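You operate a simulated robot arm through the tools that you are given. There is no shell and no other tool.

You are at the controls of a simulated two-armed robot. One attempt, no reset.

JOB
Wipe the tissue tray clean and lay the white tissue sheet in it.
Fine: use the blue rag and put it back; the sheets are in the green store drawer, close it again; wipe first. Where these are worked on the way, their far stop is far enough and under half their travel is too little: green store drawer. What is to be rubbed or washed off counts as gone when no trace of it is left.

It is judged by the outcome, as a careful person would: the job done as asked, and still so three seconds after it is handed in. It fails if anything else is knocked over, pushed out of place, dropped, spilled or broken. Flat cloth is picked up by pressing the open fingertips on it (5 to 10 N) and closing them slowly along it; thin cloth reads only 2 to 8 mm in the jaws.

ROBOT AND FRAMES
Two 7-joint arms with two-finger grippers on one trunk that stands fixed in place. Base frame: the origin is at the foot of the trunk, x ahead of it, y to its left, z up. Lengths are in mm, angles in rad, forces in N, time in s.
The left shoulder is at [70, 139, 1280], the right one opposite. With the tool pointing down near the work surface each hand reaches from about 100 to 680 mm from the base axis, measured 20 degrees to its own side. Payload 3.43 kg a hand.
The tool frame of a hand sits at the grasp point between the pads (the TCP): z along the fingers, y along the line on which they close. The tips reach 30 mm beyond it. The gripper opens to 104 mm. The gripper's body begins 57 mm behind the TCP.
Orientation is told as [roll, pitch, yaw] about the base's x, y, z axes, in that order, counted from this pose: with the fingers straight down and closing along the base's y, the tool's x points along the base's -x, its y along +y and its z along -z.

CONTROLS
- The arms move only by the tool move_arm. It takes "left_moves", "right_moves" or both (then of equal length, played together; a hand with none holds still); each is a list of rows, each an object (a shift or turn left out is 0, a gripper value left out holds the last) with "delta_rot": the turn, a rotation vector about the base's x, y, z in rad, a list of three; "slide": the shift along the base's x, y, z in mm, a list of three; "claw": the opening, from 0 (shut) to 1 (fully open). In form: [{"delta_rot": [ax, ay, az], "slide": [tx, ty, tz], "claw": claw}, ...]. A call has 1 to 20 rows; each row shifts and turns the commanded pose from where the row before left it. Each row takes 0.2 s and may step no farther than 50 mm and 0.15 rad from the row before; otherwise, or with a gripper value out of range, the whole call is refused. A pose out of reach is approached as far as the arm can. The call stops where the force on the tool passes 40 N (or 10 N more than at its start, if that is more) or the arm is blocked; 0.2 s more then pass. Each finger travels about 45 mm/s and halts on what it meets, pressing with about 23 N; the grip force reading is that of the motor and also rises with nothing between the fingers. The clock runs only during rows and for 0.2 s after the last one: add rows that do not move to give the fingers time. It gives the time, the measured TCP pose, the force on the tool (base axes), the opening and the grip force at its end, in the units of the frame above (readings bear some noise), with the torque about the TCP (base axes, N m) and any sound that the robot's microphone picked up.
- Cameras (640 x 400 px; columns grow to the right, rows downward): "scene" is now at [127.4, -25.3, 1492.7]; the picture's right is [-0.30, -0.95, 0.00], its down [-0.69, 0.22, -0.69] and it looks along [0.66, -0.21, -0.72] (base axes); focal length 333 px, centre (320, 200). "left" rides on the left gripper at [67, -18, -90] in its tool frame; the picture's right is [0.25, 0.97, 0.00], its down [-0.73, 0.19, -0.66] and it looks along [-0.64, 0.17, 0.75] (tool axes); focal length 218 px, centre (320, 200). "right" rides on the right gripper at [67, 18, -90] in its tool frame; the picture's right is [-0.25, 0.97, 0.00], its down [-0.73, -0.19, -0.66] and it looks along [-0.64, -0.17, 0.75] (tool axes); focal length 218 px, centre (320, 200). There is no depth. A picture from a camera that has moved, and an enlarged one, comes with that camera's place and axes in the base frame and with its lens.
- get_image(camera): a new picture of that camera. It takes no simulated time.
- move_column(by): slides the trunk up (or, below 0, down) by that many mm; the arms and the scene camera ride with it, the base frame stays. It gives what a move gives, with no picture.
- head_to(pan, tilt): turns the head with the scene camera to pan (to the left, within 1.501 rad either way) and tilt (down, from -0.506 to 1.204), counted from straight ahead of the robot. It gives what a move gives.
- zoom(camera, box): a new picture of the part [left, top, right, bottom] of that camera's present view, enlarged. It takes no simulated time.
- close_job(): hands the job in; it is judged then, once.

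Nothing tells you positions but the pictures and the camera data. Unless the task says otherwise, let go and move clear before handing in.

The tools are called after "Request:" as a command line: name --argument value ..., lists and objects as JSON in quotes. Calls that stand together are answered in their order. move_arm: Moves the arms, as the interface text tells. Its arguments: {"type":"object","properties":{"left_moves":{"type":"array","items":{"type":"object","properties":{"delta_rot":{"type":"array","items":{"type":"number"}},"slide":{"type":"array","items":{"type":"number"}},"claw":{"type":"number"}}}},"right_moves":{"type":"array","items":{"type":"object","properties":{"delta_rot":{"type":"array","items":{"type":"number"}},"slide":{"type":"array","items":{"type":"number"}},"claw":{"type":"number"}}}}},"required":[]} The other tools are called the same way: move_column (by) slides the trunk up or down; head_to (pan, tilt) turns the head that bears the scene camera; get_image (camera) takes a picture; zoom (camera, box) takes an enlarged picture of a part of a camera's view; close_job () hands the job in.

At the start:

```text
clock: 0.0
left_eef_pos: [512.0, 45.3, 1224.2]
left_orientation: [-0.003, 0.001, 0.0]
left_contact_force: [0.4, -0.7, 0.2]
left_moment: [0.02, -0.01, 0.0]
left_finger_gap: 103.8
left_finger_force: 0.1
right_eef_pos: [387.5, -432.7, 1194.4]
right_orientation: [0.0, 0.001, -0.001]
right_contact_force: [0.4, 0.7, 0.5]
right_moment: [0.01, 0.0, 0.03]
right_finger_gap: 104.0
right_finger_force: 0.1
trunk travel left (down, up): [-775.0, 165.0]
head pan, tilt: [-0.309, 0.81]
```

scene: 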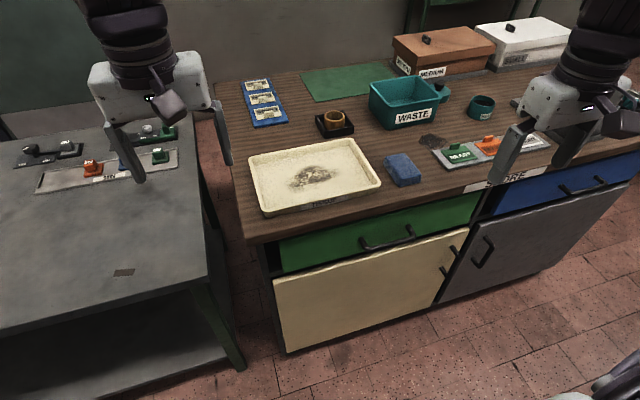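
right: 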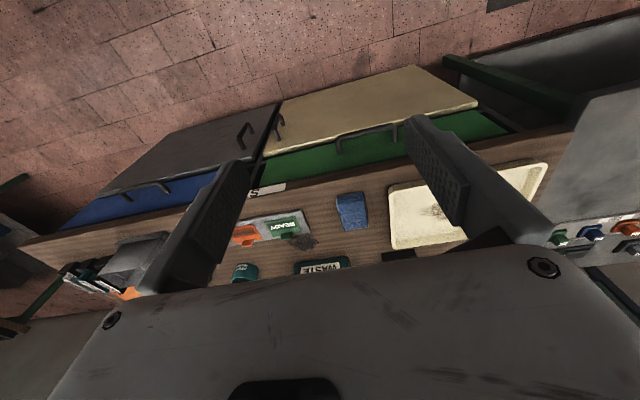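
left: 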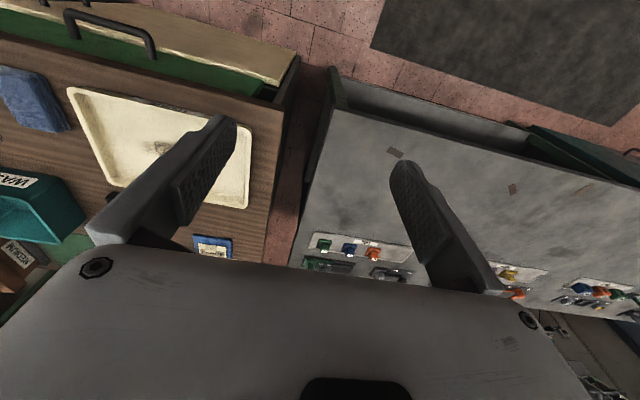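

I see a wooden counter ahead with a cream tray that has a brown stain in it, a blue rag to its right and the green drawer below. I'll look closer before moving anything.

Request:
zoom --camera "scene" --box '[220, 120, 460, 270]'

Request:
zoom --camera "scene" --box '[380, 60, 640, 220]'

Request:
zoom --camera "left" --box '[0, 0, 320, 200]'

Request:
zoom --camera "scene" --box '[230, 180, 480, 360]'

```text
2.67 times, centred on (340, 195) of scene
camera zoom: at [127.4, -25.3, 1492.7], right [-0.3, -0.95, 0.0], down [-0.69, 0.22, -0.69], along [0.66, -0.21, -0.72], focal length 888 px, centre (267, 213)
```

zoom: 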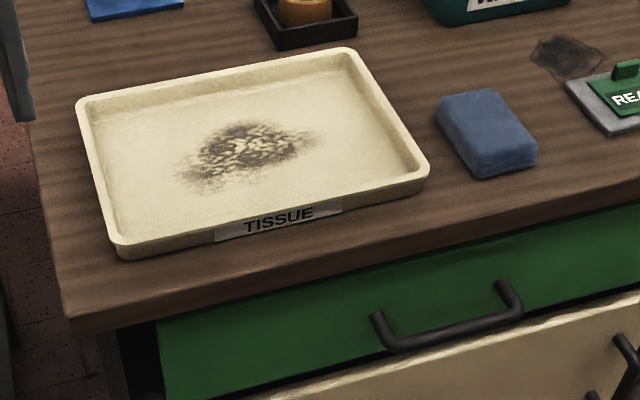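

```text
2.46 times, centred on (510, 140) of scene
camera zoom: at [127.4, -25.3, 1492.7], right [-0.3, -0.95, 0.0], down [-0.69, 0.22, -0.69], along [0.66, -0.21, -0.72], focal length 820 px, centre (-148, 348)
```

zoom: 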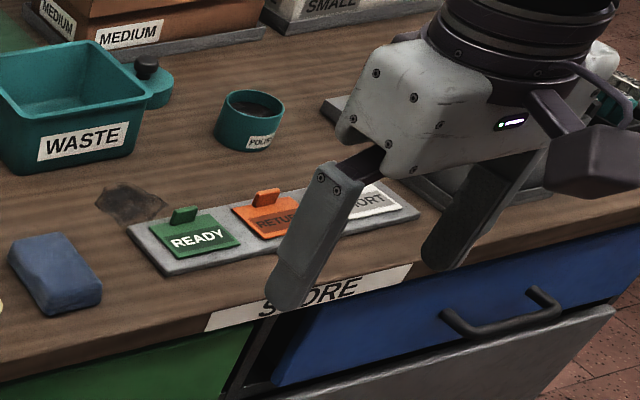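

```text
2.00 times, centred on (160, 100) of left
camera zoom: at [442.5, 27.5, 1313.7], right [-0.25, 0.97, 0.0], down [0.73, 0.19, 0.66], along [0.64, 0.17, -0.75], focal length 436 px, centre (640, 400)
```

zoom: 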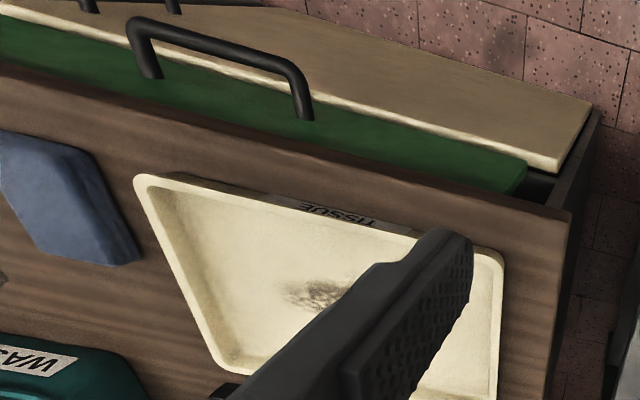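

```text
2.22 times, centred on (355, 270) of scene
camera zoom: at [127.4, -25.3, 1492.7], right [-0.3, -0.95, 0.0], down [-0.69, 0.22, -0.69], along [0.66, -0.21, -0.72], focal length 740 px, centre (242, 44)
```

zoom: 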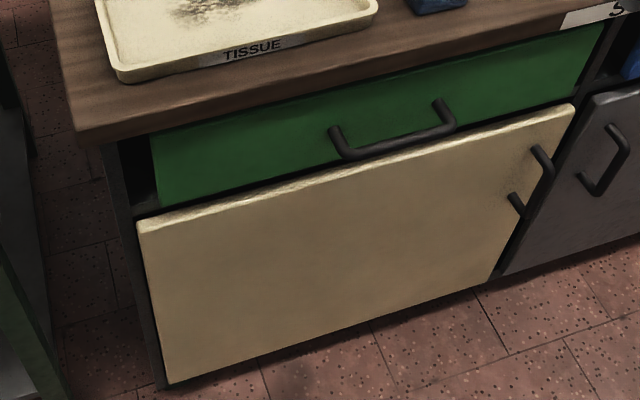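

The tray works out to about x 640–840, y −345 to −55, with its rim near z 931. The rag is near (680, −425) and the green drawer's handle bar near (567, −364, 776). I'll zoom in on the rag and test how far the right arm reaches at a safe height.

Request:
zoom --camera "scene" --box '[360, 130, 480, 205]'

Request:
zoom --camera "right" --box '[240, 160, 440, 285]'

Request:
move_arm --right_moves '[{"slide": [40, 0, 0]}, {"slide": [40, 0, 0]}, {"slide": [40, 0, 0]}, {"slide": [40, 0, 0]}, {"slide": [40, 0, 0]}, {"slide": [40, 0, 0]}, {"slide": [0, 0, 0]}]'

```text
5.33 times, centred on (420, 168) of scene
camera zoom: at [127.4, -25.3, 1492.7], right [-0.3, -0.95, 0.0], down [-0.69, 0.22, -0.69], along [0.66, -0.21, -0.72], focal length 1776 px, centre (-213, 373)
```

zoom: 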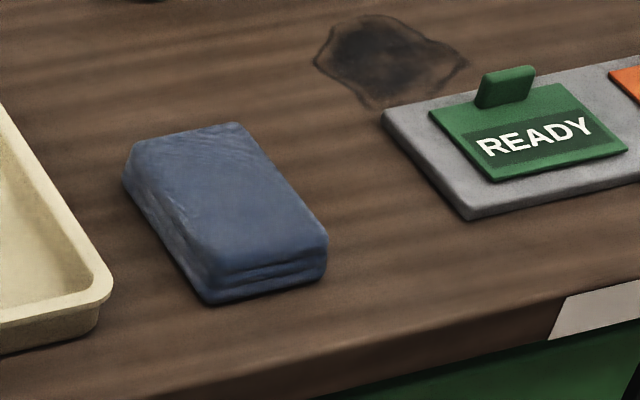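

```text
3.20 times, centred on (340, 222) of right
camera zoom: at [320.7, -415.8, 1285.7], right [0.25, 0.97, 0.0], down [0.73, -0.19, 0.66], along [0.64, -0.17, -0.75], focal length 698 px, centre (256, 128)
```

zoom: 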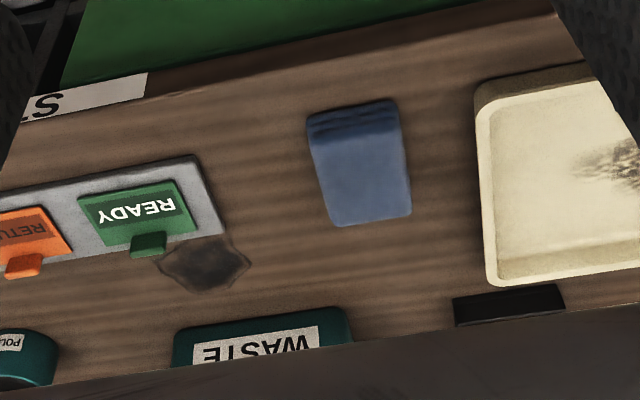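

```text
clock: 1.6
left_eef_pos: [511.3, 46.1, 1224.1]
left_orientation: [-0.003, 0.0, 0.0]
left_contact_force: [0.1, 0.1, -0.2]
left_moment: [-0.05, 0.03, 0.01]
left_finger_gap: 104.0
left_finger_force: 0.0
right_eef_pos: [564.7, -435.9, 1189.5]
right_orientation: [0.001, 0.003, 0.002]
right_contact_force: [0.2, 0.6, 1.1]
right_moment: [0.01, -0.01, 0.0]
right_finger_gap: 104.2
right_finger_force: 0.1
right hand out of reach, approached as far as the arm can: row 5, 6
trunk travel left (down, up): [-775.0, 165.0]
head pan, tilt: [-0.309, 0.81]
```

The rag comes out axis-aligned at x 642–735, y −458 to −400, with its top near z 931 and the counter near z 906. Pointing straight down, the arm falls short, so I'll pull back, lower the trunk and tilt the fingers forward.

Request:
move_arm --right_moves '[{"slide": [-40, 0, 0]}, {"slide": [-40, 0, 0]}, {"slide": [-40, 0, 0]}, {"slide": [0, 0, 0]}]'

Request:
move_column --by -130

Request:
get_image --camera "scene"

```text
clock: 2.6
left_eef_pos: [512.9, 45.5, 1225.0]
left_orientation: [0.0, 0.0, 0.001]
left_contact_force: [-0.8, 0.2, -0.2]
left_moment: [-0.01, 0.0, 0.01]
left_finger_gap: 104.0
left_finger_force: 0.1
right_eef_pos: [441.6, -437.1, 1188.4]
right_orientation: [0.0, 0.0, 0.001]
right_contact_force: [0.1, -0.4, -0.4]
right_moment: [0.03, 0.01, -0.03]
right_finger_gap: 104.0
right_finger_force: 0.0
trunk travel left (down, up): [-775.0, 165.0]
head pan, tilt: [-0.309, 0.81]
```

```text
clock: 4.2
left_eef_pos: [510.8, 45.3, 1095.0]
left_orientation: [-0.002, -0.001, -0.002]
left_contact_force: [0.0, 0.6, 0.3]
left_moment: [0.02, -0.02, 0.01]
left_finger_gap: 104.1
left_finger_force: 0.0
right_eef_pos: [440.6, -437.3, 1058.6]
right_orientation: [0.0, 0.001, 0.001]
right_contact_force: [0.2, -0.2, -0.7]
right_moment: [-0.01, -0.02, -0.03]
right_finger_gap: 104.0
right_finger_force: 0.0
trunk travel left (down, up): [-645.0, 295.0]
head pan, tilt: [-0.309, 0.81]
```

```text
taken
camera scene: at [127.1, -25.2, 1362.8], right [-0.3, -0.95, 0.0], down [-0.69, 0.22, -0.69], along [0.66, -0.21, -0.72], focal length 333 px, centre (320, 200)
```

scene: 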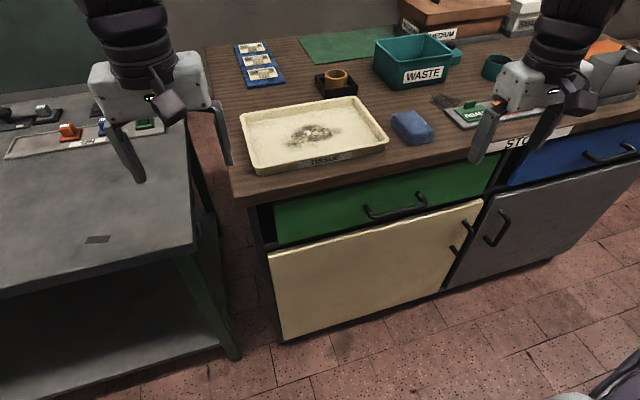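

Now I tilt the right gripper forward by 0.7 rad, then move it out over the rag at a safe height.

Request:
move_arm --right_moves '[{"delta_rot": [0, -0.14, 0]}, {"delta_rot": [0, -0.14, 0]}, {"delta_rot": [0, -0.14, 0]}, {"delta_rot": [0, -0.14, 0]}, {"delta_rot": [0, -0.14, 0]}, {"slide": [40, 0, 0]}, {"slide": [40, 0, 0]}, {"slide": [40, 0, 0]}, {"slide": [40, 0, 0]}, {"slide": [40, 4, -10]}, {"slide": [25, 4, -20]}, {"slide": [0, 0, 0]}, {"slide": [0, 0, 0]}]'

Request:
get_image --camera "right"

Request:
get_image --camera "scene"

```text
clock: 7.0
left_eef_pos: [510.6, 45.4, 1095.6]
left_orientation: [-0.002, 0.0, 0.0]
left_contact_force: [0.6, 0.7, 0.0]
left_moment: [0.0, 0.02, -0.02]
left_finger_gap: 104.0
left_finger_force: 0.1
right_eef_pos: [665.6, -429.3, 1029.1]
right_orientation: [0.0, -0.7, 0.002]
right_contact_force: [0.0, -0.5, -0.5]
right_moment: [0.01, 0.0, 0.01]
right_finger_gap: 103.8
right_finger_force: 0.1
trunk travel left (down, up): [-645.0, 295.0]
head pan, tilt: [-0.309, 0.81]
```

```text
taken
camera right: at [556.4, -413.5, 1055.2], right [0.19, 0.97, 0.16], down [0.14, -0.19, 0.97], along [0.97, -0.17, -0.17], focal length 218 px, centre (320, 200)
```

right: 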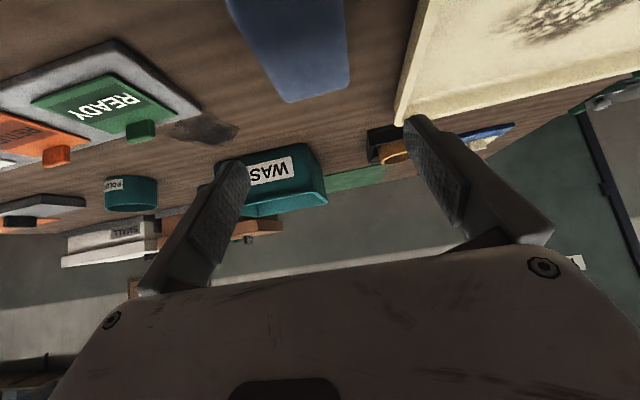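

```text
taken
camera scene: at [127.6, -25.2, 1362.7], right [-0.3, -0.95, 0.0], down [-0.69, 0.22, -0.69], along [0.66, -0.21, -0.72], focal length 333 px, centre (320, 200)
```

scene: 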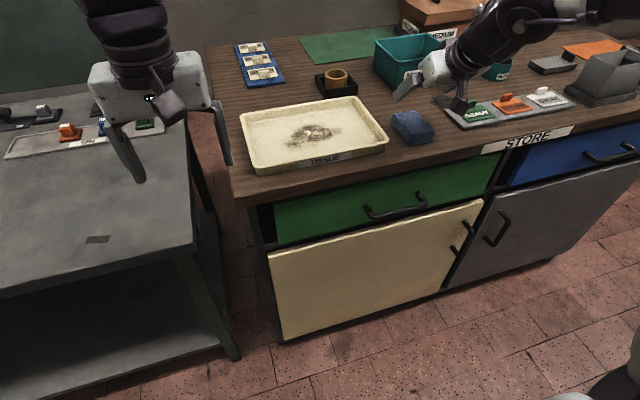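

The arm reaches the rag with this tilt. I'll go down so the fingertips straddle it about 6 mm above the counter, then close on it.

Request:
move_arm --right_moves '[{"slide": [3, -0.5, -25]}, {"slide": [3, 0, -25]}, {"slide": [2, 0, -20]}, {"slide": [1, 0, -12]}, {"slide": [0, 0, 0]}, {"slide": [0, 0, 0]}]'

Request:
get_image --camera "right"

Request:
zoom --camera "scene" --box '[340, 60, 500, 160]'

```text
clock: 8.4
left_eef_pos: [512.0, 45.9, 1096.4]
left_orientation: [-0.002, 0.0, 0.001]
left_contact_force: [-0.2, 0.4, -0.7]
left_moment: [0.01, 0.01, -0.02]
left_finger_gap: 103.9
left_finger_force: 0.0
right_eef_pos: [674.2, -429.9, 946.9]
right_orientation: [0.0, -0.7, 0.0]
right_contact_force: [0.4, 0.3, 0.4]
right_moment: [-0.02, -0.01, 0.01]
right_finger_gap: 103.8
right_finger_force: 0.1
trunk travel left (down, up): [-645.0, 295.0]
head pan, tilt: [-0.309, 0.81]
```

```text
taken
camera right: at [565.9, -413.0, 973.1], right [0.19, 0.97, 0.16], down [0.14, -0.19, 0.97], along [0.97, -0.17, -0.17], focal length 218 px, centre (320, 200)
```

right: 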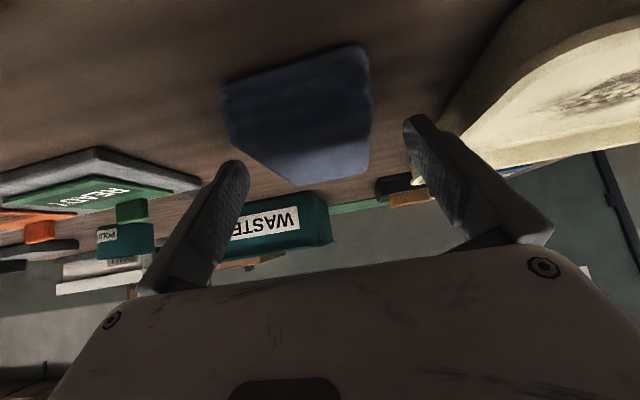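

```text
4.00 times, centred on (420, 110) of scene
camera zoom: at [127.4, -25.3, 1362.7], right [-0.3, -0.95, 0.0], down [-0.69, 0.22, -0.69], along [0.66, -0.21, -0.72], focal length 1332 px, centre (-80, 560)
```

zoom: 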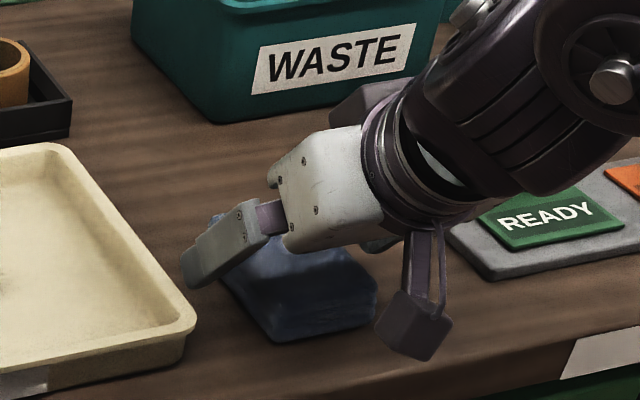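

The fingers straddle the rag. I'll go down the last 5 mm and close.

Request:
move_arm --right_moves '[{"slide": [0, 0, -5]}, {"slide": [0, 0, 0]}, {"claw": 0.6}, {"claw": 0.5}, {"claw": 0.4}, {"claw": 0.3}, {"claw": 0.2}, {"claw": 0.2}]'

Request:
get_image --camera "right"

```text
clock: 10.2
left_eef_pos: [510.2, 45.9, 1094.1]
left_orientation: [-0.003, 0.0, -0.001]
left_contact_force: [0.6, -0.3, -0.2]
left_moment: [0.01, -0.01, 0.02]
left_finger_gap: 104.0
left_finger_force: 0.0
right_eef_pos: [676.4, -429.6, 942.2]
right_orientation: [-0.001, -0.7, -0.001]
right_contact_force: [-0.1, 0.3, -0.5]
right_moment: [-0.03, 0.04, -0.03]
right_finger_gap: 65.2
right_finger_force: 23.0
trunk travel left (down, up): [-645.0, 295.0]
head pan, tilt: [-0.309, 0.81]
```

```text
taken
camera right: at [566.2, -413.0, 968.0], right [0.19, 0.97, 0.16], down [0.14, -0.19, 0.97], along [0.97, -0.17, -0.17], focal length 218 px, centre (320, 200)
```

right: 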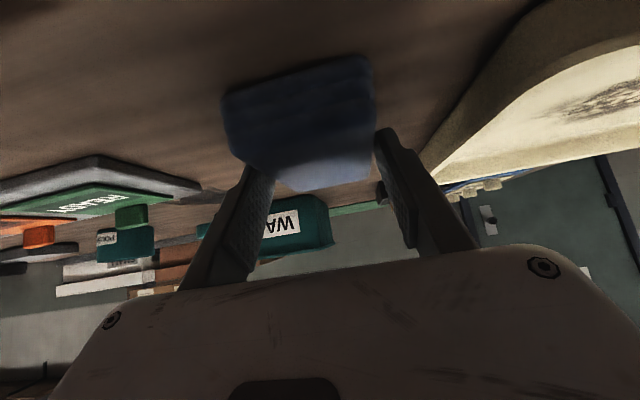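

The grip holds at 65 mm with 23 N. I'll lift a little and check that the rag comes along.

Request:
move_arm --right_moves '[{"slide": [0, 0, 10]}, {"slide": [0, 0, 20]}, {"slide": [0, 0, 20]}, {"slide": [0, 0, 0]}]'

Request:
get_image --camera "right"

Request:
zoom --camera "scene" --box '[220, 60, 500, 235]'

```text
clock: 11.2
left_eef_pos: [510.5, 45.1, 1094.4]
left_orientation: [0.0, 0.001, 0.0]
left_contact_force: [0.3, -1.2, -0.3]
left_moment: [0.02, -0.02, 0.03]
left_finger_gap: 104.1
left_finger_force: 0.0
right_eef_pos: [674.7, -430.8, 992.1]
right_orientation: [0.0, -0.7, -0.002]
right_contact_force: [0.1, -0.9, 0.0]
right_moment: [-0.03, 0.01, 0.0]
right_finger_gap: 64.9
right_finger_force: 22.8
trunk travel left (down, up): [-645.0, 295.0]
head pan, tilt: [-0.309, 0.81]
```

```text
taken
camera right: at [565.7, -414.9, 1018.4], right [0.19, 0.97, 0.16], down [0.14, -0.19, 0.97], along [0.97, -0.17, -0.17], focal length 218 px, centre (320, 200)
```

right: 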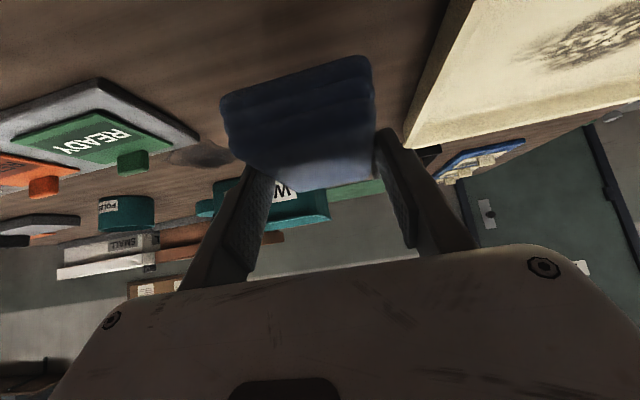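

```text
2.29 times, centred on (360, 148) of scene
camera zoom: at [127.8, -25.5, 1362.7], right [-0.3, -0.95, 0.0], down [-0.69, 0.22, -0.69], along [0.66, -0.21, -0.73], focal length 761 px, centre (229, 320)
```

zoom: 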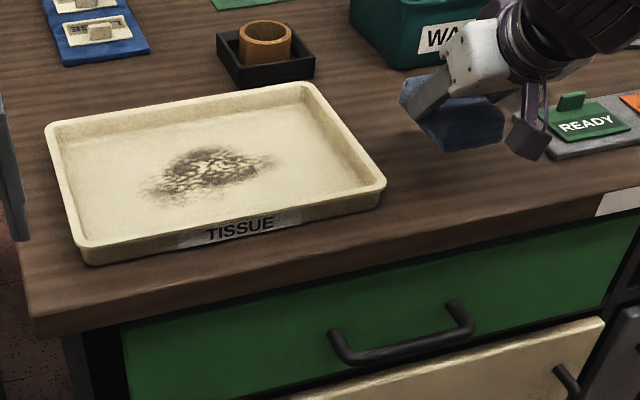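

The rag lifted cleanly. I'll carry it over the tray above the rim, start at one side of the stain, and come down gently.

Request:
move_arm --right_moves '[{"slide": [5, 35, 5]}, {"slide": [8, 40, 0]}, {"slide": [8, 40, 0]}, {"slide": [8, 40, 0]}, {"slide": [6, 25, -5]}, {"slide": [0, 0, -12]}, {"slide": [0, 0, -12]}, {"slide": [0, 0, -8]}, {"slide": [0, 0, 0]}, {"slide": [0, 0, 0]}]'

Request:
zoom --camera "scene" --box '[220, 60, 500, 235]'

Request:
get_image --camera "right"

```text
clock: 13.4
left_eef_pos: [511.3, 44.6, 1095.0]
left_orientation: [-0.001, 0.001, 0.0]
left_contact_force: [-0.1, 0.7, 0.9]
left_moment: [-0.03, 0.03, 0.01]
left_finger_gap: 103.8
left_finger_force: 0.1
right_eef_pos: [704.1, -254.4, 963.2]
right_orientation: [0.002, -0.701, 0.001]
right_contact_force: [-0.5, 0.2, 0.4]
right_moment: [0.02, 0.0, 0.01]
right_finger_gap: 64.9
right_finger_force: 22.8
right hand out of reach, approached as far as the arm can: row 7, 8
trunk travel left (down, up): [-645.0, 295.0]
head pan, tilt: [-0.309, 0.81]
```

```text
2.29 times, centred on (360, 148) of scene
camera zoom: at [127.6, -25.2, 1362.7], right [-0.3, -0.95, 0.0], down [-0.69, 0.22, -0.69], along [0.66, -0.21, -0.72], focal length 761 px, centre (229, 320)
```

zoom: 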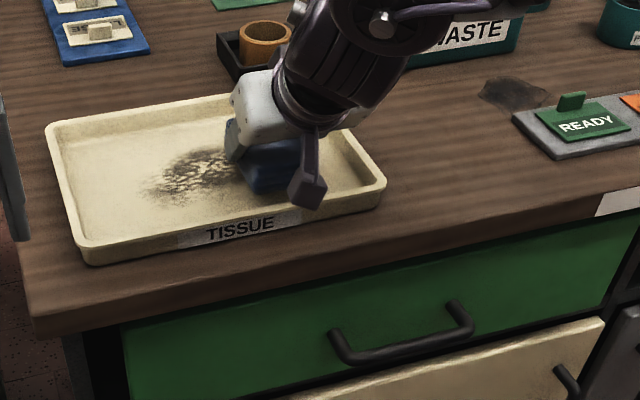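

```text
taken
camera right: at [594.6, -239.1, 988.8], right [0.19, 0.97, 0.16], down [0.13, -0.19, 0.97], along [0.97, -0.16, -0.17], focal length 218 px, centre (320, 200)
```

right: 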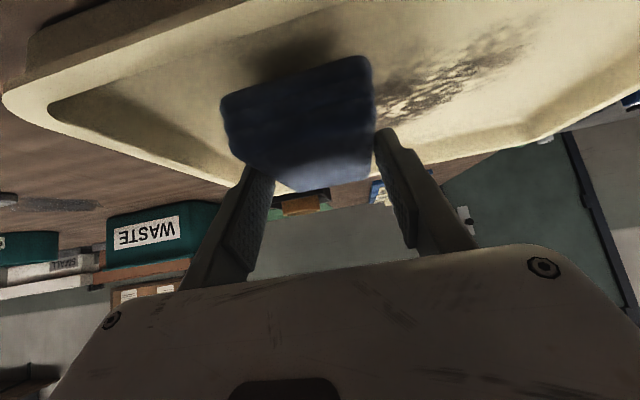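

The right hand hit a reach limit at z 963 there. Lowering the trunk relative to the hand should fix that, so I'll raise the hand 80 mm and then drop the trunk 70 mm.

Request:
move_arm --right_moves '[{"slide": [0, 0, 40]}, {"slide": [0, 0, 40]}, {"slide": [0, 0, 0]}]'

Request:
move_column --by -70

Request:
get_image --camera "scene"

```text
clock: 14.2
left_eef_pos: [511.0, 45.8, 1094.5]
left_orientation: [-0.002, -0.001, -0.001]
left_contact_force: [-0.6, -0.1, 0.0]
left_moment: [0.02, 0.02, -0.04]
left_finger_gap: 104.0
left_finger_force: 0.0
right_eef_pos: [703.1, -258.3, 1041.3]
right_orientation: [0.0, -0.697, 0.002]
right_contact_force: [0.1, 0.4, -1.1]
right_moment: [0.01, 0.03, 0.04]
right_finger_gap: 65.1
right_finger_force: 23.3
trunk travel left (down, up): [-645.0, 295.0]
head pan, tilt: [-0.309, 0.81]
```

```text
clock: 15.3
left_eef_pos: [512.2, 45.8, 1025.8]
left_orientation: [-0.002, 0.001, -0.001]
left_contact_force: [0.2, 0.0, -0.1]
left_moment: [0.0, -0.01, 0.03]
left_finger_gap: 104.3
left_finger_force: 0.1
right_eef_pos: [702.0, -256.2, 972.6]
right_orientation: [0.001, -0.699, 0.001]
right_contact_force: [-0.5, -0.2, -0.8]
right_moment: [0.02, -0.02, 0.03]
right_finger_gap: 65.0
right_finger_force: 23.1
trunk travel left (down, up): [-575.0, 365.0]
head pan, tilt: [-0.309, 0.81]
```

```text
taken
camera scene: at [127.4, -25.2, 1292.8], right [-0.3, -0.95, 0.0], down [-0.69, 0.22, -0.69], along [0.66, -0.21, -0.72], focal length 333 px, centre (320, 200)
```

scene: 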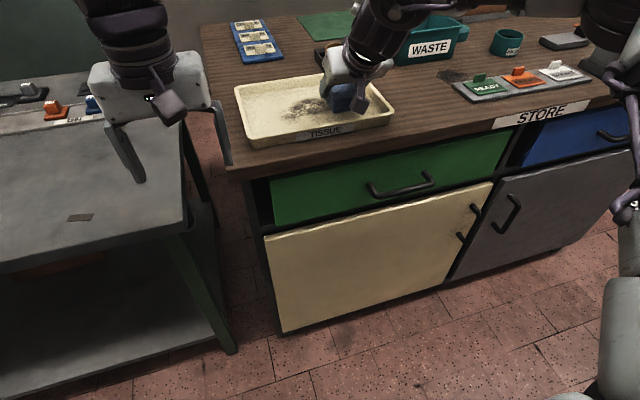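

Now I'll come down slowly to touch the tray floor.

Request:
move_arm --right_moves '[{"slide": [4, 0, -8]}, {"slide": [4, 0, -8]}, {"slide": [0, 0, -5]}, {"slide": [0, 0, 0]}]'

```text
clock: 16.3
left_eef_pos: [512.2, 46.0, 1024.9]
left_orientation: [-0.002, -0.001, 0.0]
left_contact_force: [-0.8, 0.5, 0.5]
left_moment: [-0.02, 0.03, -0.03]
left_finger_gap: 103.7
left_finger_force: 0.1
right_eef_pos: [711.5, -257.0, 950.9]
right_orientation: [-0.001, -0.7, 0.002]
right_contact_force: [1.0, 0.3, -0.1]
right_moment: [-0.01, 0.05, -0.01]
right_finger_gap: 65.1
right_finger_force: 23.2
trunk travel left (down, up): [-575.0, 365.0]
head pan, tilt: [-0.309, 0.81]
```

Request:
move_arm --right_moves '[{"slide": [0, 0, -2]}, {"slide": [0, 0, -2]}, {"slide": [0, 0, 0]}]'

Request:
get_image --camera "right"

Request:
zoom --camera "scene" --box '[220, 60, 420, 185]'

```text
clock: 17.1
left_eef_pos: [511.2, 45.7, 1025.8]
left_orientation: [-0.002, 0.001, 0.001]
left_contact_force: [0.5, 0.7, 1.0]
left_moment: [0.04, 0.01, -0.01]
left_finger_gap: 104.0
left_finger_force: 0.0
right_eef_pos: [710.4, -258.0, 947.2]
right_orientation: [-0.001, -0.701, 0.0]
right_contact_force: [0.0, 0.2, 0.0]
right_moment: [0.02, 0.03, 0.01]
right_finger_gap: 64.9
right_finger_force: 23.6
trunk travel left (down, up): [-575.0, 365.0]
head pan, tilt: [-0.309, 0.81]
```

```text
taken
camera right: at [601.0, -240.8, 972.8], right [0.19, 0.97, 0.16], down [0.13, -0.19, 0.97], along [0.97, -0.17, -0.17], focal length 218 px, centre (320, 200)
```

right: 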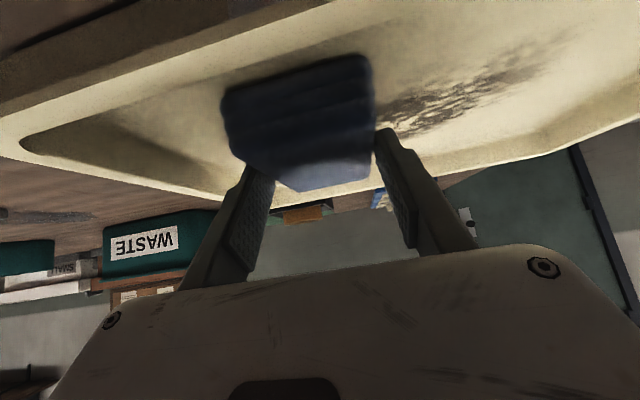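

```text
3.20 times, centred on (320, 122) of scene
camera zoom: at [127.4, -25.2, 1292.8], right [-0.3, -0.95, 0.0], down [-0.69, 0.22, -0.69], along [0.66, -0.21, -0.72], focal length 1066 px, centre (320, 448)
```

zoom: 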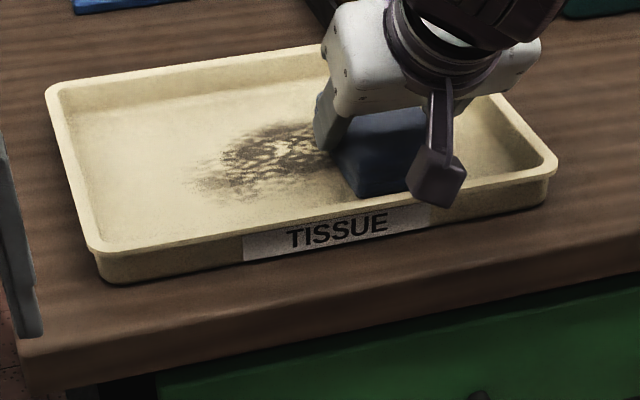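

No contact yet, so I'll go on down in small steps.

Request:
move_arm --right_moves '[{"slide": [0, 0, -2]}, {"slide": [0, 0, -2]}, {"slide": [0, 0, 0]}]'

```text
clock: 17.9
left_eef_pos: [509.8, 46.5, 1025.3]
left_orientation: [-0.002, -0.002, 0.0]
left_contact_force: [0.0, 0.6, 0.1]
left_moment: [0.04, 0.01, 0.0]
left_finger_gap: 104.0
left_finger_force: 0.0
right_eef_pos: [709.9, -257.5, 946.3]
right_orientation: [0.001, -0.707, 0.002]
right_contact_force: [6.1, -2.3, 17.5]
right_moment: [-0.05, 0.16, 0.03]
right_finger_gap: 64.8
right_finger_force: 22.8
trunk travel left (down, up): [-575.0, 365.0]
head pan, tilt: [-0.309, 0.81]
```

Contact came at about z 946 with 17 N. I'll ease off by 1.5 mm and sweep along +y across the stain.

Request:
move_arm --right_moves '[{"slide": [0, 0, 1.5]}, {"slide": [0, 10, 0]}, {"slide": [0, 15, 0]}, {"slide": [0, 15, 0]}, {"slide": [0, 15, 0]}, {"slide": [0, 15, 0]}, {"slide": [0, 15, 0]}, {"slide": [0, 15, 0]}, {"slide": [0, 15, 0]}, {"slide": [0, 15, 0]}, {"slide": [0, 10, 0]}, {"slide": [0, 0, 0]}]'

Request:
zoom --camera "scene" --box '[220, 60, 420, 185]'

Request:
get_image --camera "right"

```text
clock: 20.5
left_eef_pos: [515.4, 44.2, 1022.4]
left_orientation: [0.0, 0.005, 0.0]
left_contact_force: [-0.9, 0.0, -0.1]
left_moment: [-0.02, 0.02, -0.02]
left_finger_gap: 104.0
left_finger_force: 0.1
right_eef_pos: [659.5, -192.5, 953.4]
right_orientation: [0.003, -0.694, -0.003]
right_contact_force: [22.7, -9.5, -2.1]
right_moment: [-0.23, -0.53, 0.01]
right_finger_gap: 65.1
right_finger_force: 23.0
right hand out of reach, approached as far as the arm can: row 3, 4, 5, 6, 7, 8, 9, 10, 11
trunk travel left (down, up): [-575.0, 365.0]
head pan, tilt: [-0.309, 0.81]
```

```text
3.20 times, centred on (320, 122) of scene
camera zoom: at [132.0, -27.2, 1292.2], right [-0.3, -0.95, 0.0], down [-0.69, 0.22, -0.69], along [0.65, -0.21, -0.73], focal length 1066 px, centre (320, 448)
```

zoom: 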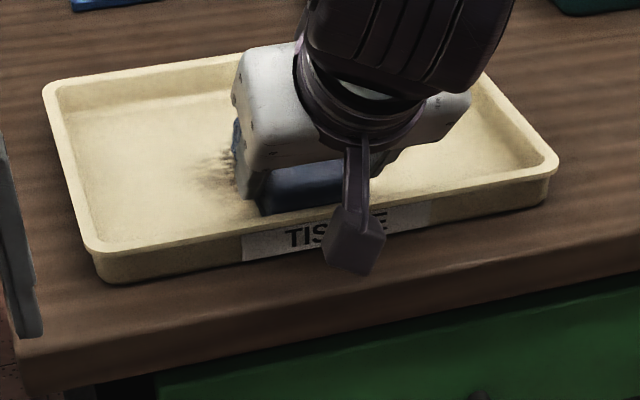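

```text
taken
camera right: at [550.0, -176.2, 979.9], right [0.19, 0.97, 0.17], down [0.14, -0.19, 0.97], along [0.97, -0.16, -0.17], focal length 218 px, centre (320, 200)
```

right: 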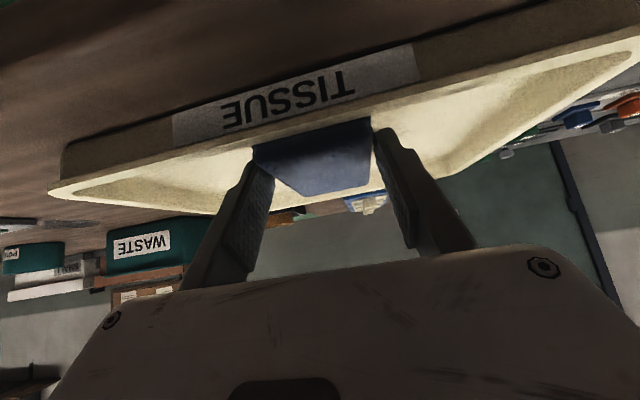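

The arm ran out of reach in that pose, slid back, and the rag is now pressed against the tray's near wall. I'll back off that wall and lift, then check whether the tray shifted.

Request:
move_arm --right_moves '[{"slide": [8, -6, 2]}, {"slide": [8, -6, 6]}, {"slide": [5, -5, 20]}, {"slide": [0, 0, 25]}, {"slide": [0, 0, 25]}, {"slide": [0, 0, 0]}]'

Request:
zoom --camera "scene" --box '[220, 60, 420, 185]'

Request:
get_image --camera "right"

Request:
get_image --camera "left"

```text
clock: 21.9
left_eef_pos: [511.2, 45.8, 1025.3]
left_orientation: [-0.002, 0.0, 0.0]
left_contact_force: [0.1, 0.4, 0.8]
left_moment: [0.0, -0.01, -0.01]
left_finger_gap: 104.1
left_finger_force: 0.0
right_eef_pos: [674.4, -209.6, 1034.7]
right_orientation: [-0.001, -0.699, -0.001]
right_contact_force: [0.8, 0.3, -0.7]
right_moment: [0.01, 0.02, 0.0]
right_finger_gap: 65.2
right_finger_force: 22.6
trunk travel left (down, up): [-575.0, 365.0]
head pan, tilt: [-0.309, 0.81]
```

```text
3.20 times, centred on (320, 122) of scene
camera zoom: at [127.4, -25.1, 1292.7], right [-0.3, -0.95, 0.0], down [-0.69, 0.22, -0.69], along [0.66, -0.21, -0.72], focal length 1066 px, centre (320, 448)
```

zoom: 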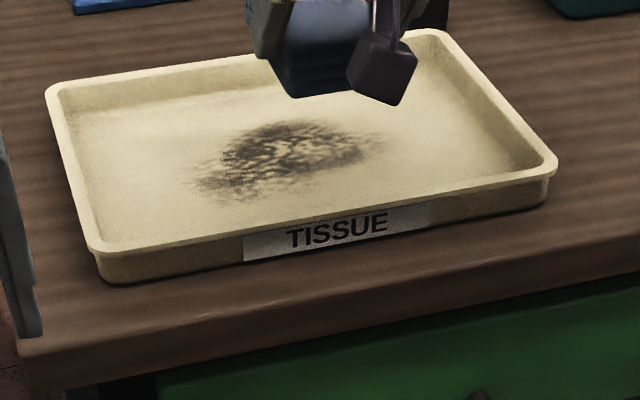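

```text
taken
camera right: at [565.9, -192.8, 1059.7], right [0.19, 0.97, 0.16], down [0.14, -0.19, 0.97], along [0.97, -0.17, -0.17], focal length 218 px, centre (320, 200)
```

right: 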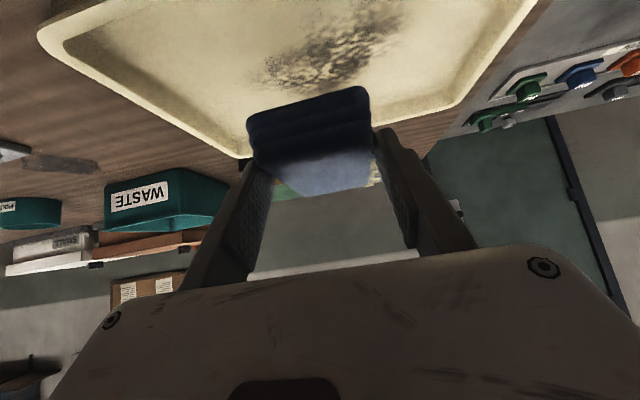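

```text
taken
camera left: at [442.5, 27.6, 1113.7], right [-0.25, 0.97, 0.0], down [0.73, 0.19, 0.66], along [0.64, 0.17, -0.75], focal length 218 px, centre (320, 200)
```

left: 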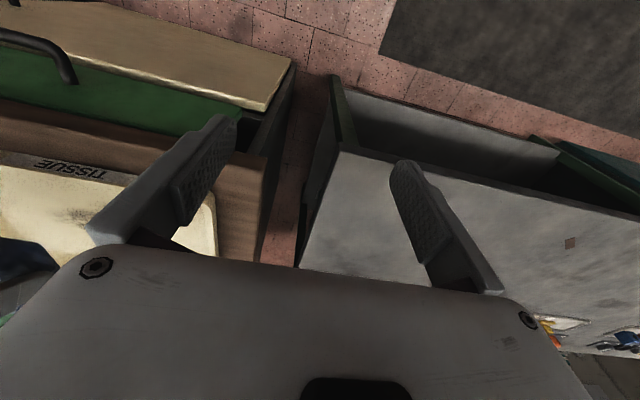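

The tray hasn't moved. The rag may have turned a bit in the grip, so I'll look closely.

Request:
zoom --camera "right" --box '[200, 60, 440, 210]'

Request:
zoom --camera "scene" --box '[270, 20, 400, 100]'

```text
2.67 times, centred on (320, 135) of right
camera zoom: at [565.9, -192.8, 1059.7], right [0.19, 0.97, 0.16], down [0.14, -0.19, 0.97], along [0.97, -0.17, -0.17], focal length 582 px, centre (320, 373)
```

zoom: 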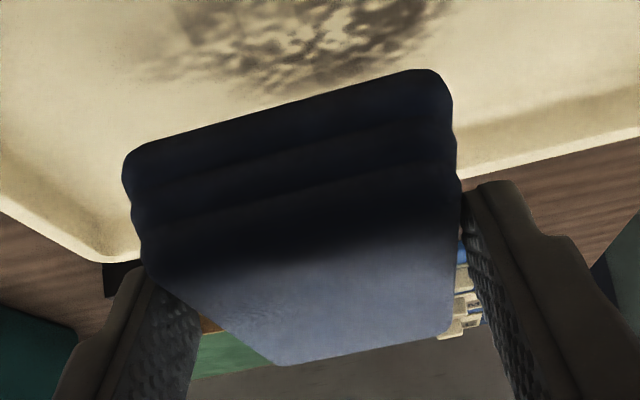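

```text
4.92 times, centred on (335, 60) of scene
camera zoom: at [127.4, -25.1, 1292.7], right [-0.3, -0.95, 0.0], down [-0.69, 0.22, -0.69], along [0.66, -0.21, -0.72], focal length 1640 px, centre (246, 889)
```

zoom: 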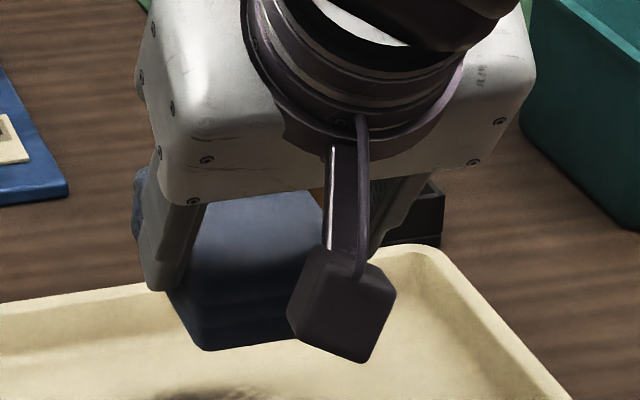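

The rag slid about 20 mm forward in the jaws but sits level and firm. Before planning better strokes I want to see how the right arm is bent, so I'll turn the head briefly.

Request:
head_to --pan -0.9 --tilt 0.6

Request:
get_image --camera "scene"

```text
clock: 22.9
left_eef_pos: [510.4, 44.7, 1023.4]
left_orientation: [-0.003, 0.0, 0.001]
left_contact_force: [0.2, 0.4, 0.2]
left_moment: [0.0, 0.03, -0.01]
left_finger_gap: 104.3
left_finger_force: 0.2
right_eef_pos: [675.2, -209.0, 1034.1]
right_orientation: [-0.001, -0.698, 0.001]
right_contact_force: [-1.0, 0.9, -1.1]
right_moment: [-0.01, 0.02, -0.01]
right_finger_gap: 65.0
right_finger_force: 22.9
trunk travel left (down, up): [-575.0, 365.0]
head pan, tilt: [-0.901, 0.6]
```

```text
taken
camera scene: at [106.1, -70.1, 1310.5], right [-0.78, -0.62, 0.0], down [-0.35, 0.44, -0.82], along [0.51, -0.65, -0.57], focal length 333 px, centre (320, 200)
```

scene: 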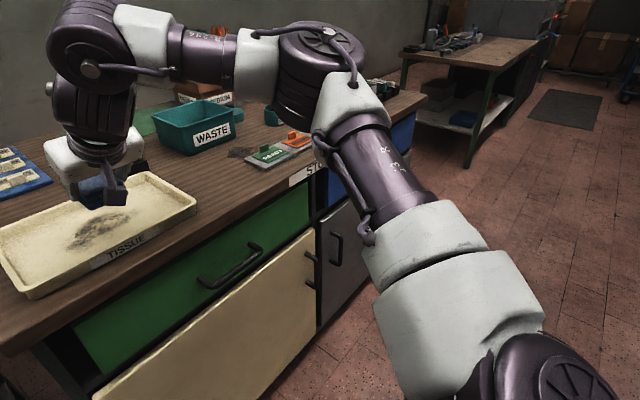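

The elbow points out to the right and the wrist is what limits the arm; it reaches better when the hand is high relative to the shoulder. I'll raise both hands, lower the trunk another 120 mm, and test along y in the air.

Request:
move_arm --right_moves '[{"slide": [0, 0, 40]}, {"slide": [0, 0, 40]}, {"slide": [0, 0, 30]}, {"slide": [0, 0, 0]}]' --left_moves '[{"slide": [0, 0, 40]}, {"slide": [0, 0, 40]}, {"slide": [0, 0, 40]}, {"slide": [0, 0, 0]}]'

Request:
move_column --by -120

Request:
head_to --pan -0.35 --tilt 0.62

Request:
get_image --camera "scene"

```text
clock: 23.9
left_eef_pos: [511.6, 45.3, 1145.0]
left_orientation: [-0.001, 0.0, -0.001]
left_contact_force: [-0.5, 0.3, 0.4]
left_moment: [-0.06, 0.04, 0.01]
left_finger_gap: 103.9
left_finger_force: 0.0
right_eef_pos: [654.9, -230.6, 1131.5]
right_orientation: [0.002, -0.701, 0.001]
right_contact_force: [1.0, 0.4, 0.8]
right_moment: [0.0, -0.01, -0.02]
right_finger_gap: 65.2
right_finger_force: 23.2
right hand out of reach, approached as far as the arm can: row 1, 2, 3
trunk travel left (down, up): [-575.0, 365.0]
head pan, tilt: [-0.901, 0.6]
```

```text
clock: 25.4
left_eef_pos: [509.6, 45.4, 1025.0]
left_orientation: [-0.002, -0.001, 0.001]
left_contact_force: [0.3, -0.2, 0.2]
left_moment: [-0.03, 0.02, 0.01]
left_finger_gap: 104.0
left_finger_force: 0.2
right_eef_pos: [654.4, -231.6, 1010.9]
right_orientation: [0.003, -0.704, 0.0]
right_contact_force: [-0.5, -0.1, -0.5]
right_moment: [0.0, 0.0, 0.01]
right_finger_gap: 64.9
right_finger_force: 22.7
trunk travel left (down, up): [-455.0, 485.0]
head pan, tilt: [-0.901, 0.6]
```

```text
clock: 26.3
left_eef_pos: [509.6, 45.4, 1024.9]
left_orientation: [-0.002, 0.0, 0.001]
left_contact_force: [0.2, -0.1, 0.1]
left_moment: [0.0, 0.03, 0.01]
left_finger_gap: 103.8
left_finger_force: 0.0
right_eef_pos: [652.7, -230.4, 1012.6]
right_orientation: [0.004, -0.702, 0.0]
right_contact_force: [0.1, -0.1, -0.9]
right_moment: [0.01, 0.01, 0.02]
right_finger_gap: 65.0
right_finger_force: 23.7
trunk travel left (down, up): [-455.0, 485.0]
head pan, tilt: [-0.351, 0.62]
```

```text
taken
camera scene: at [133.5, -31.1, 1188.8], right [-0.34, -0.94, 0.0], down [-0.55, 0.2, -0.81], along [0.76, -0.28, -0.58], focal length 333 px, centre (320, 200)
```

scene: 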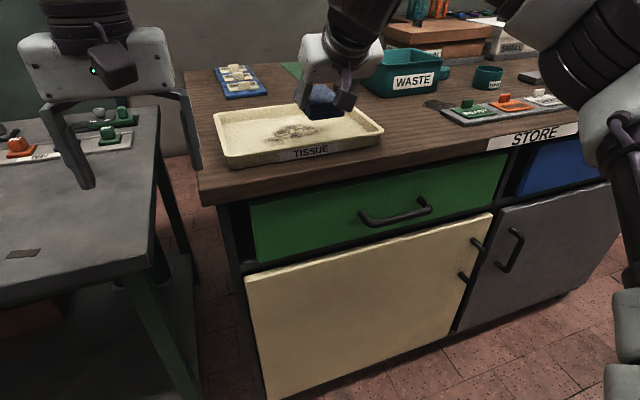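

Now I'll yaw the hand to the left, which should relieve the wrist, and move towards the stain's left part in the air to test it.

Request:
move_arm --right_moves '[{"delta_rot": [0, 0, 0.14]}, {"delta_rot": [0, 0, 0.14]}, {"delta_rot": [0, 0, 0.14]}, {"delta_rot": [0, 0, 0.14]}, {"slide": [10, 25, 0]}, {"slide": [10, 25, 0]}, {"slide": [10, 25, 0]}, {"slide": [10, 0, 0]}, {"slide": [0, 0, 0]}]'

Request:
get_image --camera "scene"

```text
clock: 28.3
left_eef_pos: [510.7, 44.9, 1024.0]
left_orientation: [-0.001, 0.001, -0.001]
left_contact_force: [0.5, -0.2, 0.6]
left_moment: [0.06, 0.01, 0.0]
left_finger_gap: 103.9
left_finger_force: 0.1
right_eef_pos: [671.2, -189.7, 1012.6]
right_orientation: [0.003, -0.702, 0.56]
right_contact_force: [0.5, -0.3, -0.3]
right_moment: [0.0, 0.01, -0.02]
right_finger_gap: 64.8
right_finger_force: 22.8
right hand out of reach, approached as far as the arm can: row 6, 7, 8
trunk travel left (down, up): [-455.0, 485.0]
head pan, tilt: [-0.351, 0.62]
```

```text
taken
camera scene: at [133.4, -31.3, 1188.8], right [-0.34, -0.94, 0.0], down [-0.55, 0.2, -0.81], along [0.76, -0.28, -0.58], focal length 333 px, centre (320, 200)
```

scene: 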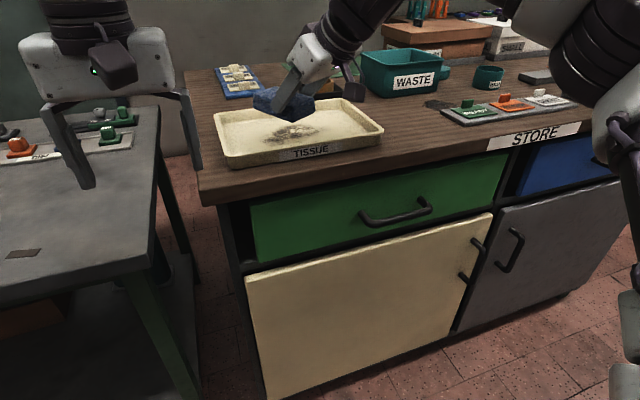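

The reach limits look like wrist limits caused by the strong tilt with the elbow bent. I'll undo the yaw, reduce the tilt to about 0.4 so the arm is straighter, raise the trunk again, and test reach in the air.

Request:
move_arm --right_moves '[{"slide": [-10, -10, 10], "delta_rot": [0, 0, -0.14]}, {"slide": [-10, -10, 10], "delta_rot": [0, 0, -0.14]}, {"slide": [0, -10, 0], "delta_rot": [0, 0, -0.14]}, {"slide": [0, -10, 0], "delta_rot": [0, 0, -0.14]}, {"delta_rot": [0, 0.1, 0]}, {"delta_rot": [0, 0.1, 0]}, {"delta_rot": [0, 0.1, 0]}, {"slide": [0, 0, 0]}]'

Request:
move_column --by 190

```text
clock: 30.1
left_eef_pos: [509.6, 43.6, 1025.0]
left_orientation: [-0.001, 0.001, 0.001]
left_contact_force: [-0.8, 0.8, 0.4]
left_moment: [0.01, -0.03, 0.01]
left_finger_gap: 104.2
left_finger_force: 0.1
right_eef_pos: [598.0, -272.4, 993.4]
right_orientation: [0.006, -0.405, 0.0]
right_contact_force: [-0.1, -0.5, -0.2]
right_moment: [0.02, 0.02, 0.01]
right_finger_gap: 65.0
right_finger_force: 23.0
right hand out of reach, approached as far as the arm can: row 4, 5, 6, 7
trunk travel left (down, up): [-455.0, 485.0]
head pan, tilt: [-0.351, 0.62]
```

```text
clock: 32.2
left_eef_pos: [509.9, 45.3, 1213.6]
left_orientation: [-0.002, 0.002, 0.001]
left_contact_force: [0.1, -0.7, -0.3]
left_moment: [-0.01, 0.02, -0.01]
left_finger_gap: 104.0
left_finger_force: 0.0
right_eef_pos: [596.3, -272.7, 1182.4]
right_orientation: [0.005, -0.406, 0.001]
right_contact_force: [0.1, 0.6, 0.4]
right_moment: [0.01, -0.02, -0.01]
right_finger_gap: 65.0
right_finger_force: 22.8
trunk travel left (down, up): [-645.0, 295.0]
head pan, tilt: [-0.351, 0.62]
```

With the tilt at 0.4 and the trunk back up, I'll come down and test the forward reach over the tray.

Request:
move_arm --right_moves '[{"slide": [0, 0, -40]}, {"slide": [0, 0, -40]}, {"slide": [0, 0, -40]}, {"slide": [0, 0, -40]}, {"slide": [30, 0, -10]}, {"slide": [30, 0, 0]}, {"slide": [30, 0, 0]}, {"slide": [30, 0, 0]}, {"slide": [0, 0, 0]}]'

Request:
get_image --camera "scene"

```text
clock: 34.2
left_eef_pos: [510.3, 46.0, 1214.3]
left_orientation: [-0.001, -0.001, 0.0]
left_contact_force: [0.6, 0.0, 0.2]
left_moment: [0.02, 0.01, -0.03]
left_finger_gap: 103.8
left_finger_force: 0.2
right_eef_pos: [678.1, -285.5, 1011.5]
right_orientation: [0.006, -0.407, -0.001]
right_contact_force: [0.2, 0.6, -0.3]
right_moment: [0.01, -0.02, -0.01]
right_finger_gap: 65.0
right_finger_force: 23.4
right hand out of reach, approached as far as the arm can: row 7, 8
trunk travel left (down, up): [-645.0, 295.0]
head pan, tilt: [-0.351, 0.62]
```

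```text
taken
camera scene: at [134.2, -31.0, 1378.7], right [-0.34, -0.94, 0.0], down [-0.55, 0.2, -0.81], along [0.76, -0.28, -0.58], focal length 333 px, centre (320, 200)
```

scene: 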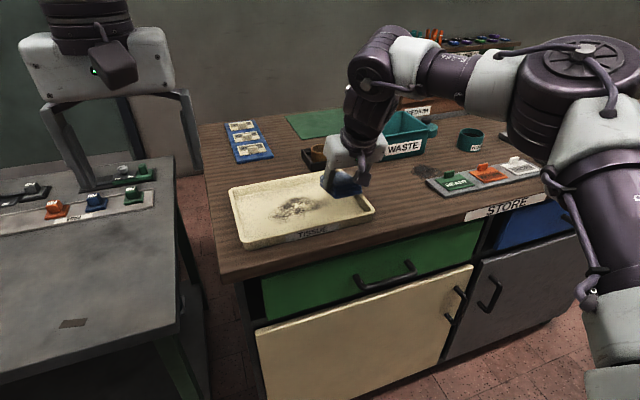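

The arm is clearly not stretched out here, so some joint limit is blocking it. I'll try a negative yaw in the air and see whether it frees forward motion.

Request:
move_arm --right_moves '[{"slide": [-10, 0, 0], "delta_rot": [0, 0, -0.13]}, {"slide": [-5, 0, 0], "delta_rot": [0, 0, -0.13]}, {"delta_rot": [0, 0, -0.13]}, {"slide": [15, 0, 0]}, {"slide": [15, 0, 0]}, {"slide": [15, 0, 0]}, {"slide": [15, 0, 0]}, {"slide": [0, 0, 0]}]'

Request:
get_image --camera "scene"

```text
clock: 36.0
left_eef_pos: [508.9, 45.1, 1215.6]
left_orientation: [-0.002, 0.0, 0.0]
left_contact_force: [0.3, -0.8, 0.1]
left_moment: [0.0, -0.02, 0.03]
left_finger_gap: 104.0
left_finger_force: 0.1
right_eef_pos: [659.4, -311.1, 1012.4]
right_orientation: [0.008, -0.406, -0.389]
right_contact_force: [-0.3, -0.3, -0.2]
right_moment: [0.01, 0.03, 0.02]
right_finger_gap: 64.9
right_finger_force: 23.1
right hand out of reach, approached as far as the arm can: row 3, 4, 5, 6, 7
trunk travel left (down, up): [-645.0, 295.0]
head pan, tilt: [-0.351, 0.62]
```

```text
taken
camera scene: at [133.5, -30.9, 1378.8], right [-0.34, -0.94, 0.0], down [-0.55, 0.2, -0.81], along [0.76, -0.28, -0.58], focal length 333 px, centre (320, 200)
```

scene: 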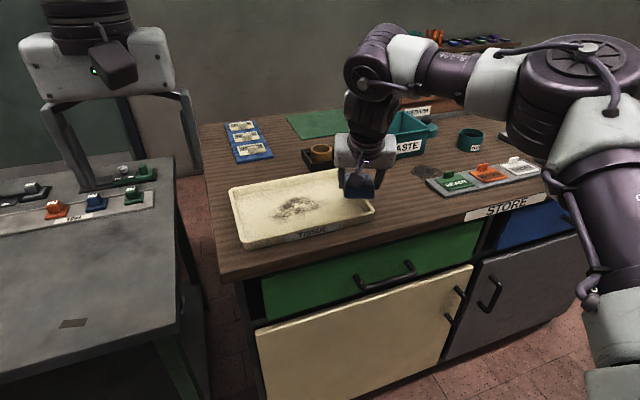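

Negative yaw doesn't help. The stated reach was measured from the starting trunk height, so I'll turn the yaw back, pull in, raise the trunk to that height and test again.

Request:
move_arm --right_moves '[{"slide": [-30, 10, 0], "delta_rot": [0, 0, 0.13]}, {"slide": [-30, 10, 0], "delta_rot": [0, 0, 0.13]}, {"slide": [0, 10, 0], "delta_rot": [0, 0, 0.13]}, {"slide": [0, 0, 0]}]'

Request:
move_column --by 130

Request:
move_arm --right_moves '[{"slide": [0, 10, -40]}, {"slide": [0, 10, -40]}, {"slide": [10, 10, -40]}, {"slide": [20, 5, -10]}, {"slide": [25, 0, 0]}, {"slide": [25, 0, 0]}, {"slide": [25, 0, 0]}, {"slide": [25, 0, 0]}, {"slide": [0, 0, 0]}]'

Request:
get_image --camera "scene"

```text
clock: 37.0
left_eef_pos: [508.9, 44.0, 1214.5]
left_orientation: [-0.002, 0.0, 0.001]
left_contact_force: [-1.0, -0.2, -0.3]
left_moment: [0.02, -0.02, 0.03]
left_finger_gap: 104.0
left_finger_force: 0.0
right_eef_pos: [600.8, -281.9, 1011.7]
right_orientation: [0.006, -0.405, 0.001]
right_contact_force: [-0.1, -0.4, -0.4]
right_moment: [-0.02, 0.01, 0.03]
right_finger_gap: 64.7
right_finger_force: 23.0
trunk travel left (down, up): [-645.0, 295.0]
head pan, tilt: [-0.351, 0.62]
```

```text
clock: 38.6
left_eef_pos: [510.9, 44.2, 1344.3]
left_orientation: [-0.004, -0.001, 0.0]
left_contact_force: [0.2, 0.4, 0.3]
left_moment: [0.0, 0.01, 0.0]
left_finger_gap: 104.0
left_finger_force: 0.1
right_eef_pos: [601.7, -281.8, 1142.1]
right_orientation: [0.006, -0.405, -0.001]
right_contact_force: [0.3, -0.9, -0.5]
right_moment: [-0.03, -0.01, 0.0]
right_finger_gap: 64.8
right_finger_force: 22.9
trunk travel left (down, up): [-775.0, 165.0]
head pan, tilt: [-0.351, 0.62]
```

```text
clock: 40.6
left_eef_pos: [510.6, 44.5, 1343.8]
left_orientation: [-0.002, 0.0, 0.001]
left_contact_force: [-0.6, -0.1, 0.3]
left_moment: [0.01, 0.0, -0.03]
left_finger_gap: 104.1
left_finger_force: 0.1
right_eef_pos: [663.0, -292.5, 1053.1]
right_orientation: [0.007, -0.407, 0.0]
right_contact_force: [0.3, 0.0, 0.2]
right_moment: [0.0, -0.02, -0.01]
right_finger_gap: 65.0
right_finger_force: 23.7
right hand out of reach, approached as far as the arm can: row 4, 5, 6, 7, 8
trunk travel left (down, up): [-775.0, 165.0]
head pan, tilt: [-0.351, 0.62]
```

```text
taken
camera scene: at [133.9, -30.9, 1508.8], right [-0.34, -0.94, 0.0], down [-0.55, 0.2, -0.81], along [0.76, -0.28, -0.58], focal length 333 px, centre (320, 200)
```

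scene: 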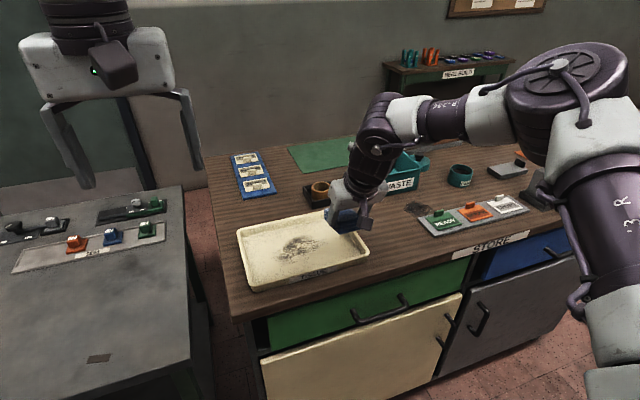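

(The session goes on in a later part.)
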